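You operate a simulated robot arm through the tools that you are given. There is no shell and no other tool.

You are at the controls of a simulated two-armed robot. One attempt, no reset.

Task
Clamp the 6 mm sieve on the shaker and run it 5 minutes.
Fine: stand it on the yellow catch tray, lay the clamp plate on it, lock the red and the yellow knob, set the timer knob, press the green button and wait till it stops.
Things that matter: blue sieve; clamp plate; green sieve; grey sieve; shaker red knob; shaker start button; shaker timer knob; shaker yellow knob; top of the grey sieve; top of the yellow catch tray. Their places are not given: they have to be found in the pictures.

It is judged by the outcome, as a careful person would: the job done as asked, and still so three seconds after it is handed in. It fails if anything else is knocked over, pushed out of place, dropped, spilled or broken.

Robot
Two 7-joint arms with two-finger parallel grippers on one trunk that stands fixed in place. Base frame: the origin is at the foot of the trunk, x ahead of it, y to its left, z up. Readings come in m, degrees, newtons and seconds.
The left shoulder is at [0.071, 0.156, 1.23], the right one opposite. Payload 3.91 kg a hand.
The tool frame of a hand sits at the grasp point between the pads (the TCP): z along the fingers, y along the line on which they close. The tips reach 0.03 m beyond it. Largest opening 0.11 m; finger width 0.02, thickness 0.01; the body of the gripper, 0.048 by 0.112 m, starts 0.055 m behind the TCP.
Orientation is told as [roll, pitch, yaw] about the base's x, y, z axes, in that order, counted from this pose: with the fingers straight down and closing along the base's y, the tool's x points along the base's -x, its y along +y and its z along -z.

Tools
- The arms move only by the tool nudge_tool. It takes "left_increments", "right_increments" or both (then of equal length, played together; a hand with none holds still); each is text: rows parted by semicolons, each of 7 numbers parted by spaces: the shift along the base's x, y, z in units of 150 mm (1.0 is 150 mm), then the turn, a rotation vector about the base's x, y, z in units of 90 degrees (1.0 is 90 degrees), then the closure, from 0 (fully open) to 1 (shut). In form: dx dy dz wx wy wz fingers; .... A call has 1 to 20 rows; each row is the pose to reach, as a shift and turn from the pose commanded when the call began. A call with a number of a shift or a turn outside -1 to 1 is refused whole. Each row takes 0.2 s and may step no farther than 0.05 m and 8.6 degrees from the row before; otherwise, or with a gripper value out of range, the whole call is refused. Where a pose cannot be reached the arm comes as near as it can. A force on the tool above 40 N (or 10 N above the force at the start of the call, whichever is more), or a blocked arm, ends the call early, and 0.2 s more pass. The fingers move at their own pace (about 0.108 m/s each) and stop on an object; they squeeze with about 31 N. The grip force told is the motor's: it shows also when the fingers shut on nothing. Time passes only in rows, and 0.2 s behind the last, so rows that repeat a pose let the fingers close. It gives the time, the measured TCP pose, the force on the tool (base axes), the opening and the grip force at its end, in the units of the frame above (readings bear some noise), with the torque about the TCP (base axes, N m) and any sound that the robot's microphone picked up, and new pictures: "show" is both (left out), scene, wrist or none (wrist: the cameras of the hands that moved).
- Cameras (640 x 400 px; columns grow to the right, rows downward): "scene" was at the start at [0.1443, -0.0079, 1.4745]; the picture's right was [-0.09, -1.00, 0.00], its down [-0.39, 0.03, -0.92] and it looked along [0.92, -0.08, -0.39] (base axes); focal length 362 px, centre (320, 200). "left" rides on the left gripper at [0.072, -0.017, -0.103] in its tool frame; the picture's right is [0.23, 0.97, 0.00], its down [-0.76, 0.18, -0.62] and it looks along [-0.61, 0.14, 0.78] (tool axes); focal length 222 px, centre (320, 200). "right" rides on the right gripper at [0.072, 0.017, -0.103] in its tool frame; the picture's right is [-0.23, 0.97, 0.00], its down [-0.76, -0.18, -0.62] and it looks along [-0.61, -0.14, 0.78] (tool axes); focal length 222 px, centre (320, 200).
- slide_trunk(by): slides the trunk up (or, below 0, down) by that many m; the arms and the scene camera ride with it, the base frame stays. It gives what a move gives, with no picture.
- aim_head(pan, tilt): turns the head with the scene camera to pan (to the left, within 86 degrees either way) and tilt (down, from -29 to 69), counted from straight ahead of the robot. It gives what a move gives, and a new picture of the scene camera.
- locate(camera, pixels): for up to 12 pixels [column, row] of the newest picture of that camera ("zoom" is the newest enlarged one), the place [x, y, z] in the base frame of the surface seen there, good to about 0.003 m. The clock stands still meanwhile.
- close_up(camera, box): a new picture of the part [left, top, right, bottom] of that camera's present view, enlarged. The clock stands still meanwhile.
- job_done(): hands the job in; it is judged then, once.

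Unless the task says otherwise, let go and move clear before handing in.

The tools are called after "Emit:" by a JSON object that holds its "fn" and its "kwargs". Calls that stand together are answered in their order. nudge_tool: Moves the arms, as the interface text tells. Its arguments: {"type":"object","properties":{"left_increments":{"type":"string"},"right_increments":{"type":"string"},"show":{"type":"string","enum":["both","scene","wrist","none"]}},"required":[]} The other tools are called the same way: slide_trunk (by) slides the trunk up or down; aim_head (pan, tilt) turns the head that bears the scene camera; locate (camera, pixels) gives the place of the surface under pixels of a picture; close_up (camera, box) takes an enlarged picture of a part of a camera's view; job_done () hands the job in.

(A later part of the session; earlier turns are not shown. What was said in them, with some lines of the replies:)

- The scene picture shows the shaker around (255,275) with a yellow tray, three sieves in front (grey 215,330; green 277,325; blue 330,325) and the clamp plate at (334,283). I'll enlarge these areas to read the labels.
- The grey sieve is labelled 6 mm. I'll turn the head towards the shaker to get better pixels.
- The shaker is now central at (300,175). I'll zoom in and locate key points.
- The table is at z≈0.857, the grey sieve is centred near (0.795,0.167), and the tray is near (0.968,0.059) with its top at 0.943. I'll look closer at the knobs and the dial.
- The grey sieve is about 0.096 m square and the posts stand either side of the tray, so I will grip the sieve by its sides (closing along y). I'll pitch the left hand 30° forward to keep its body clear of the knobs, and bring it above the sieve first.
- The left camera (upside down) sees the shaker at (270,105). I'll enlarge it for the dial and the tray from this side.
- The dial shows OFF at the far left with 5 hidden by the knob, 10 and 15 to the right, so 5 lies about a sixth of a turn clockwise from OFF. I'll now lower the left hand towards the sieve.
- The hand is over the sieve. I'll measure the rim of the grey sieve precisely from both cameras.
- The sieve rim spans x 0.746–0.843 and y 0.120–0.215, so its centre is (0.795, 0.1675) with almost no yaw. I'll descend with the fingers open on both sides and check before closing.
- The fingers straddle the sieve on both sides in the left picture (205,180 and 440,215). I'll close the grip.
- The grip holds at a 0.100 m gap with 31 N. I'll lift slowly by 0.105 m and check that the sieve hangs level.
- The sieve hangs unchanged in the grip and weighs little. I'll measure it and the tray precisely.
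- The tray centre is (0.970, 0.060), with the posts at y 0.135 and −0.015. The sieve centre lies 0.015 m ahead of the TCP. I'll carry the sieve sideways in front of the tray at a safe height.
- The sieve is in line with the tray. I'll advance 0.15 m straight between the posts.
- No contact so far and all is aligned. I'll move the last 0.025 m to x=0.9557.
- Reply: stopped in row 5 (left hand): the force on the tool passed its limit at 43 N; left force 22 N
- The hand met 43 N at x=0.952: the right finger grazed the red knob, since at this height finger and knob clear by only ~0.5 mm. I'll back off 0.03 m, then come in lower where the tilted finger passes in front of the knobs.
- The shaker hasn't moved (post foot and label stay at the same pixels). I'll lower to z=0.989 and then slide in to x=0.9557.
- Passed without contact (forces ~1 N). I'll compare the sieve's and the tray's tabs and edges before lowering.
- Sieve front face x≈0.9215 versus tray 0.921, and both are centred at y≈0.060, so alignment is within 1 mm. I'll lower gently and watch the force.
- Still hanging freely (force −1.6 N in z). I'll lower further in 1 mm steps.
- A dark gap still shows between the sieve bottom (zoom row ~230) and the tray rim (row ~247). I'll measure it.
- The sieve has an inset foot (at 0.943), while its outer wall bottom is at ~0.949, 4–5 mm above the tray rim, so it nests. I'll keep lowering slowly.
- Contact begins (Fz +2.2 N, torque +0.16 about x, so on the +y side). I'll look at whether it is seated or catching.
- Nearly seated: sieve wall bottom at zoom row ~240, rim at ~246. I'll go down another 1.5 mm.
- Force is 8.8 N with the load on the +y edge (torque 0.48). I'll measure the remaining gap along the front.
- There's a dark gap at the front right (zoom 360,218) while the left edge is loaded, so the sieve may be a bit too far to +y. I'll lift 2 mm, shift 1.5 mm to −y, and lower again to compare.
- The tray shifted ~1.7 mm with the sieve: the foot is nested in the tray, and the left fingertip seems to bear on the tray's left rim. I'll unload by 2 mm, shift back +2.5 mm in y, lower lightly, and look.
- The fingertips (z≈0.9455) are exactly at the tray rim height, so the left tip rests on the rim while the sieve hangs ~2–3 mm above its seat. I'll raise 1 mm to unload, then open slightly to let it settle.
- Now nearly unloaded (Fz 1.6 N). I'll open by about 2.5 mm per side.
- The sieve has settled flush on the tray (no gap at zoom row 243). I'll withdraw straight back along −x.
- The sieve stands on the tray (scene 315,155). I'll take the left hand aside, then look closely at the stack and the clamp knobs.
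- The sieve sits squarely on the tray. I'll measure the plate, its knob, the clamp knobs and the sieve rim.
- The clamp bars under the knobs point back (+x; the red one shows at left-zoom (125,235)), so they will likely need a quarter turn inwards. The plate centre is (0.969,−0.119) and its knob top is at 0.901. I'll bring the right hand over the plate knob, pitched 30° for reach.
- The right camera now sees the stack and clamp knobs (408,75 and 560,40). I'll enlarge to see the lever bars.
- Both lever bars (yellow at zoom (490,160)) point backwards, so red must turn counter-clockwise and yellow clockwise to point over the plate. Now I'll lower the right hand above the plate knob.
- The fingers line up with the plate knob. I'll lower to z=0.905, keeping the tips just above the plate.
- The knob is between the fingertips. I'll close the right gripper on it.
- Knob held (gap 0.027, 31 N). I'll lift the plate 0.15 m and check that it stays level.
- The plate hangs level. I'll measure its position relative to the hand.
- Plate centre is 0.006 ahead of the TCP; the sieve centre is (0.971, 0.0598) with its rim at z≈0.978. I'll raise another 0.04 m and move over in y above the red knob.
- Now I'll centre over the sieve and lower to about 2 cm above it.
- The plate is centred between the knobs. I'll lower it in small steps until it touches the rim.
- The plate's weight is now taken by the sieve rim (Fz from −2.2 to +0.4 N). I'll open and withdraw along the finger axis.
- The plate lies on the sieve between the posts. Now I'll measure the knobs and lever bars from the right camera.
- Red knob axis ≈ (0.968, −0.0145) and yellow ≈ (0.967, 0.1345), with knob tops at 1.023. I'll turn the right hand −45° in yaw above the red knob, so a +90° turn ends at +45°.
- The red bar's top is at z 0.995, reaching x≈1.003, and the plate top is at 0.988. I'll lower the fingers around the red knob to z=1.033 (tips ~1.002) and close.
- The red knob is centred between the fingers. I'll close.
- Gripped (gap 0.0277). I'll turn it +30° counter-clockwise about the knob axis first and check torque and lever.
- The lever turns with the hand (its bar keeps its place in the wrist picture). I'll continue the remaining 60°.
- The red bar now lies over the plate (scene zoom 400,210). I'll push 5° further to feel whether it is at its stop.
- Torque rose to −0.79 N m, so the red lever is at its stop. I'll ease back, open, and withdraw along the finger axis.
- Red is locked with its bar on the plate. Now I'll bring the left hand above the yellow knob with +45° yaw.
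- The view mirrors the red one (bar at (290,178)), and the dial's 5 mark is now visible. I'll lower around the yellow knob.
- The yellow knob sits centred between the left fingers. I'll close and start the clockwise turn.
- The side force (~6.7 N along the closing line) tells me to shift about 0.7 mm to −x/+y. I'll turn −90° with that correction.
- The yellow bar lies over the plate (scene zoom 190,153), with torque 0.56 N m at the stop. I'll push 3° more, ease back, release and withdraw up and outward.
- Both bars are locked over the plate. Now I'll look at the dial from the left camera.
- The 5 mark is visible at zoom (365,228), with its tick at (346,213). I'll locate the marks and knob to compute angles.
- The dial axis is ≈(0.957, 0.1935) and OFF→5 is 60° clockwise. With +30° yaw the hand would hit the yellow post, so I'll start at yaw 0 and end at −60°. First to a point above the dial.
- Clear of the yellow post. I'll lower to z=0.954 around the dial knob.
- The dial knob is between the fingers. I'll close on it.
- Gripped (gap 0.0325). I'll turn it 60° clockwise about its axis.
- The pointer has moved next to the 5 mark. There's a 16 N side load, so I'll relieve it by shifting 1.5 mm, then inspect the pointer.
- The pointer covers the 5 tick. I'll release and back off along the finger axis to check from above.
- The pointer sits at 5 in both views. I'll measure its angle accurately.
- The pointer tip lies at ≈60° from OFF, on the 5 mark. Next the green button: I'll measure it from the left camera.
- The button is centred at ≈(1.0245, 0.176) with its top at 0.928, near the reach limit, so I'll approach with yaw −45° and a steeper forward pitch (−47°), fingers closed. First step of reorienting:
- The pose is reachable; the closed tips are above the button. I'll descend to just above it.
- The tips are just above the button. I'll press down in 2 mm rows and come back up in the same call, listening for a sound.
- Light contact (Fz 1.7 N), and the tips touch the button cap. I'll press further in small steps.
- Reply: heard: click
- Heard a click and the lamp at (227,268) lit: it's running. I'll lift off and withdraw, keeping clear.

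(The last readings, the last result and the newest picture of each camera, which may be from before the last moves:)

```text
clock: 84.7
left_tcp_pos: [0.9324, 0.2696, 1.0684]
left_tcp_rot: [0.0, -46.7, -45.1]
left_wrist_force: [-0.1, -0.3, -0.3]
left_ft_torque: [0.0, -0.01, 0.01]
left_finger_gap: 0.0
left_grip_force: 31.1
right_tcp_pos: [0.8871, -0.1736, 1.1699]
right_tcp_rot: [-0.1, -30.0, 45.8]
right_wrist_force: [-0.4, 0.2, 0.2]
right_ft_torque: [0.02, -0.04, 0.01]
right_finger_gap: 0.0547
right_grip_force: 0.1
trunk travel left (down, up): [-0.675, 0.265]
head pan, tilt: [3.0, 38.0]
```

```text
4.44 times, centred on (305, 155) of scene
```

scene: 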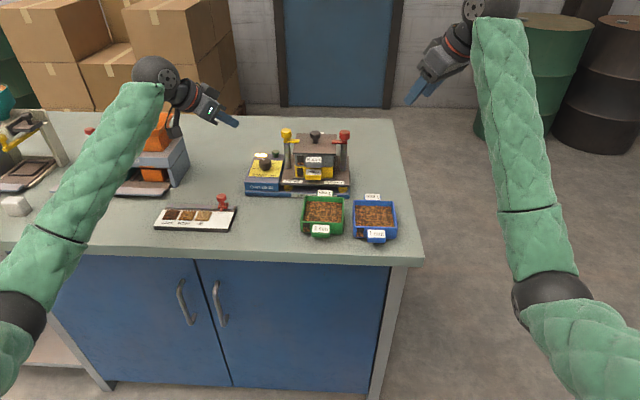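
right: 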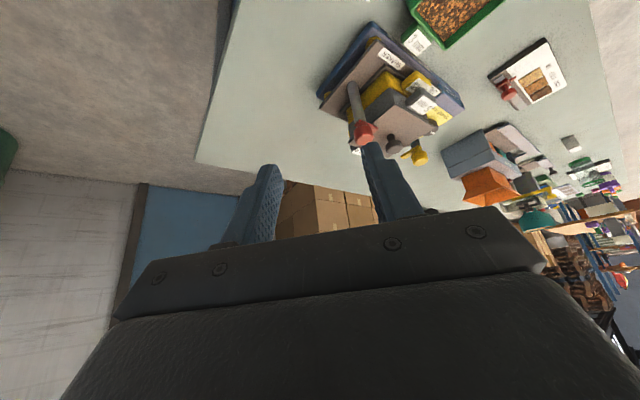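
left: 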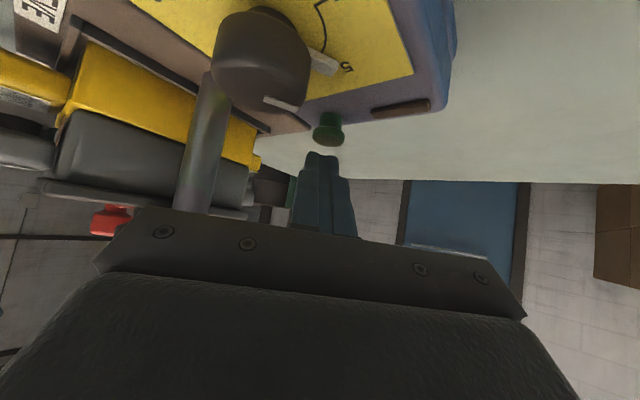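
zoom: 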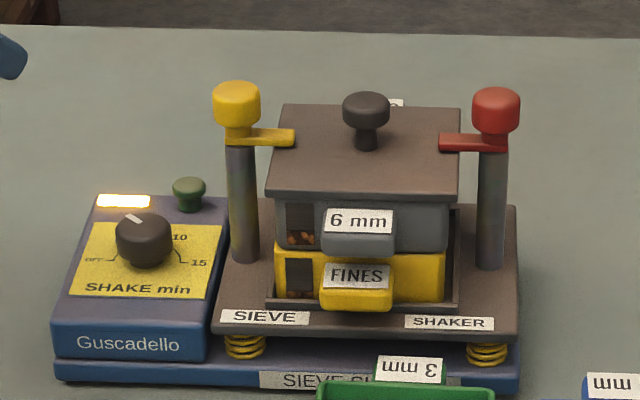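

It's running with the lamp on. I'll move both hands further away while waiting, and listen.

Emit:
{"fn": "nudge_tool", "kwargs": {"left_increments": "-0.1 0.05 0.1 0 0 0 1; -0.2 0.1 0.2 0 0 0 1; -0.3 0.15 0.3 0 0 0 0.8; -0.5 0.2 0.4 0 0 0 0.6; -0.7 0.2 0.5 0 0 0 0.5; -0.7 0.2 0.5 0 0 0 0.5; -0.7 0.2 0.5 0 0 0 0.5; -0.7 0.2 0.5 0 0 0 0.5; -0.7 0.2 0.5 0 0 0 0.5; -0.7 0.2 0.5 0 0 0 0.5; -0.7 0.2 0.5 0 0 0 0.5; -0.7 0.2 0.5 0 0 0 0.5; -0.7 0.2 0.5 0 0 0 0.5; -0.7 0.2 0.5 0 0 0 0.5; -0.7 0.2 0.5 0 0 0 0.5; -0.7 0.2 0.5 0 0 0 0.5; -0.7 0.2 0.5 0 0 0 0.5; -0.7 0.2 0.5 0 0 0 0.5; -0.7 0.2 0.5 0 0 0 0.5; -0.7 0.2 0.5 0 0 0 0.5", "right_increments": "-0.1 -0.1 0.1 0 0 0 0.5; -0.2 -0.2 0.2 0 0 0 0.5; -0.3 -0.3 0.3 0 0 0 0.5; -0.5 -0.4 0.3 0 0 0 0.5; -0.7 -0.4 0.3 0 0 0 0.5; -0.7 -0.4 0.3 0 0 0 0.5; -0.7 -0.4 0.3 0 0 0 0.5; -0.7 -0.4 0.3 0 0 0 0.5; -0.7 -0.4 0.3 0 0 0 0.5; -0.7 -0.4 0.3 0 0 0 0.5; -0.7 -0.4 0.3 0 0 0 0.5; -0.7 -0.4 0.3 0 0 0 0.5; -0.7 -0.4 0.3 0 0 0 0.5; -0.7 -0.4 0.3 0 0 0 0.5; -0.7 -0.4 0.3 0 0 0 0.5; -0.7 -0.4 0.3 0 0 0 0.5; -0.7 -0.4 0.3 0 0 0 0.5; -0.7 -0.4 0.3 0 0 0 0.5; -0.7 -0.4 0.3 0 0 0 0.5; -0.7 -0.4 0.3 0 0 0 0.5", "show": "scene"}}

Emit:
{"fn": "close_up", "kwargs": {"camera": "scene", "box": [240, 110, 370, 200]}}

```text
clock: 88.9
left_tcp_pos: [0.8295, 0.3028, 1.1416]
left_tcp_rot: [0.0, -46.6, -45.2]
left_wrist_force: [-0.3, 0.2, 0.0]
left_ft_torque: [0.0, 0.02, 0.0]
left_finger_gap: 0.055
left_grip_force: 0.1
right_tcp_pos: [0.7818, -0.2334, 1.2127]
right_tcp_rot: [0.0, -29.9, 46.0]
right_wrist_force: [0.8, -0.2, 0.1]
right_ft_torque: [-0.04, 0.02, 0.0]
right_finger_gap: 0.055
right_grip_force: 0.1
trunk travel left (down, up): [-0.675, 0.265]
head pan, tilt: [3.0, 38.0]
```

scene: 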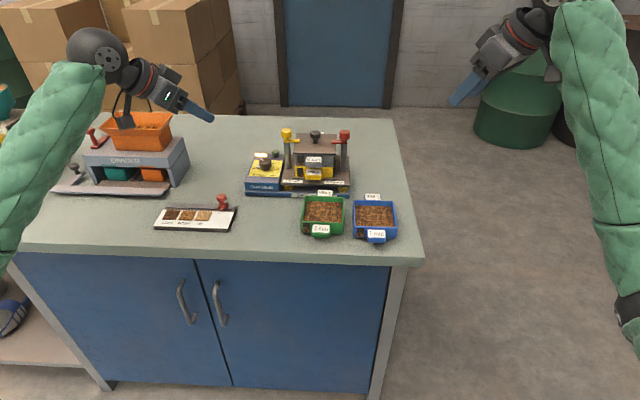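

```text
4.44 times, centred on (305, 155) of scene
```

zoom: 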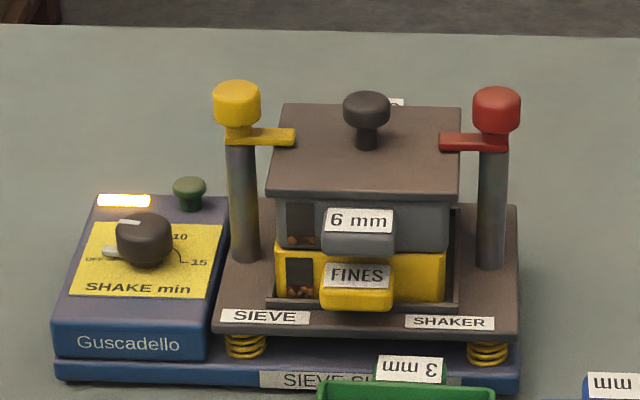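

The dial is running back towards OFF and fines are gathering in the tray window. I'll keep waiting.

Emit:
{"fn": "nudge_tool", "kwargs": {"left_increments": "0 0 0 0 0 0 0.5; 0 0 0 0 0 0 0.5; 0 0 0 0 0 0 0.5; 0 0 0 0 0 0 0.5; 0 0 0 0 0 0 0.5; 0 0 0 0 0 0 0.5; 0 0 0 0 0 0 0.5; 0 0 0 0 0 0 0.5; 0 0 0 0 0 0 0.5; 0 0 0 0 0 0 0.5; 0 0 0 0 0 0 0.5; 0 0 0 0 0 0 0.5; 0 0 0 0 0 0 0.5; 0 0 0 0 0 0 0.5; 0 0 0 0 0 0 0.5; 0 0 0 0 0 0 0.5; 0 0 0 0 0 0 0.5; 0 0 0 0 0 0 0.5; 0 0 0 0 0 0 0.5; 0 0 0 0 0 0 0.5", "show": "scene"}}

Emit:
{"fn": "close_up", "kwargs": {"camera": "scene", "box": [240, 110, 370, 200]}}

```text
clock: 93.1
left_tcp_pos: [0.8294, 0.3026, 1.1406]
left_tcp_rot: [0.0, -46.7, -45.1]
left_wrist_force: [-0.6, 0.3, 0.7]
left_ft_torque: [0.01, -0.01, 0.01]
left_finger_gap: 0.0553
left_grip_force: 0.1
right_tcp_pos: [0.7821, -0.2343, 1.2133]
right_tcp_rot: [0.0, -30.0, 45.8]
right_wrist_force: [-1.0, 1.0, -0.5]
right_ft_torque: [0.0, -0.03, 0.03]
right_finger_gap: 0.0548
right_grip_force: 0.1
trunk travel left (down, up): [-0.675, 0.265]
head pan, tilt: [3.0, 38.0]
```

scene: 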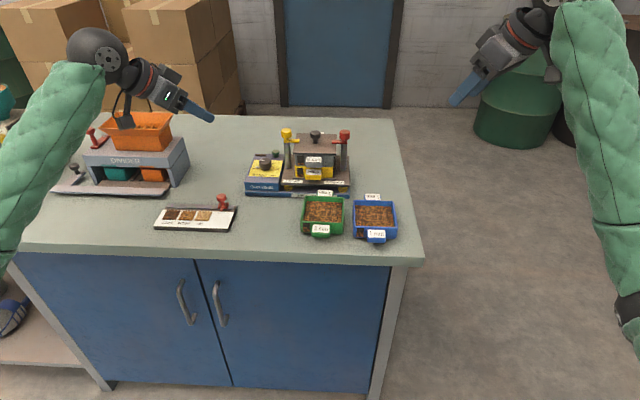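

```text
4.44 times, centred on (305, 155) of scene
```

zoom: 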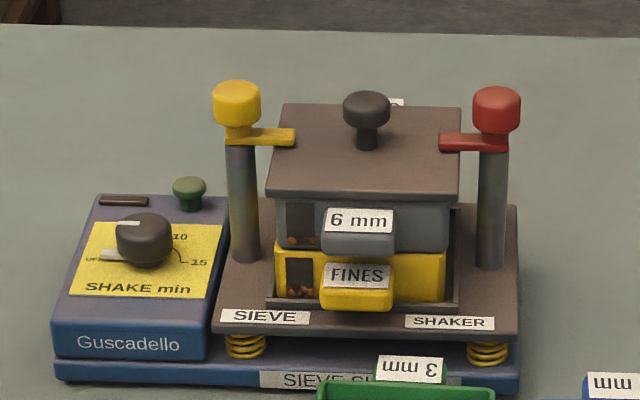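

The lamp is out, the dial is back at OFF, and the stack is still clamped with both bars over the plate. Both hands are empty and clear, so I'll hand the job in.

Emit:
{"fn": "job_done", "kwargs": {}}

```text
The job is handed in.
```

The 6 mm (grey) sieve is clamped on the shaker and has been through its 5-minute run. I handed the job in after the lamp went out and the dial returned to OFF.

- **Stacking:** the sieve sits flush on the yellow catch tray, with the clamp plate on top of it.
- **Locking:** I turned the red and the yellow knob inwards to their stops, so both bars lie over the plate.
- **Run:** I set the timer to 5 (about 60° from OFF). Pressing the green button gave a click and lit the lamp. The timer wound back to OFF in about 10 seconds of simulated time, and fines showed in the tray window.
- **Contacts on the way:**
    - On the first try at bringing the sieve in, the left hand hit something at 43 N, most likely the red knob. I backed off and came in lower; the shaker did not look shifted.
    - While I was seating the sieve, the tray slid about 2 mm in its recess and came back with it.
    - The sieve settled the last 2–3 mm onto the tray when I let go.
- **End state:** I saw nothing spilled or knocked over, and both hands are empty and clear of the bench.
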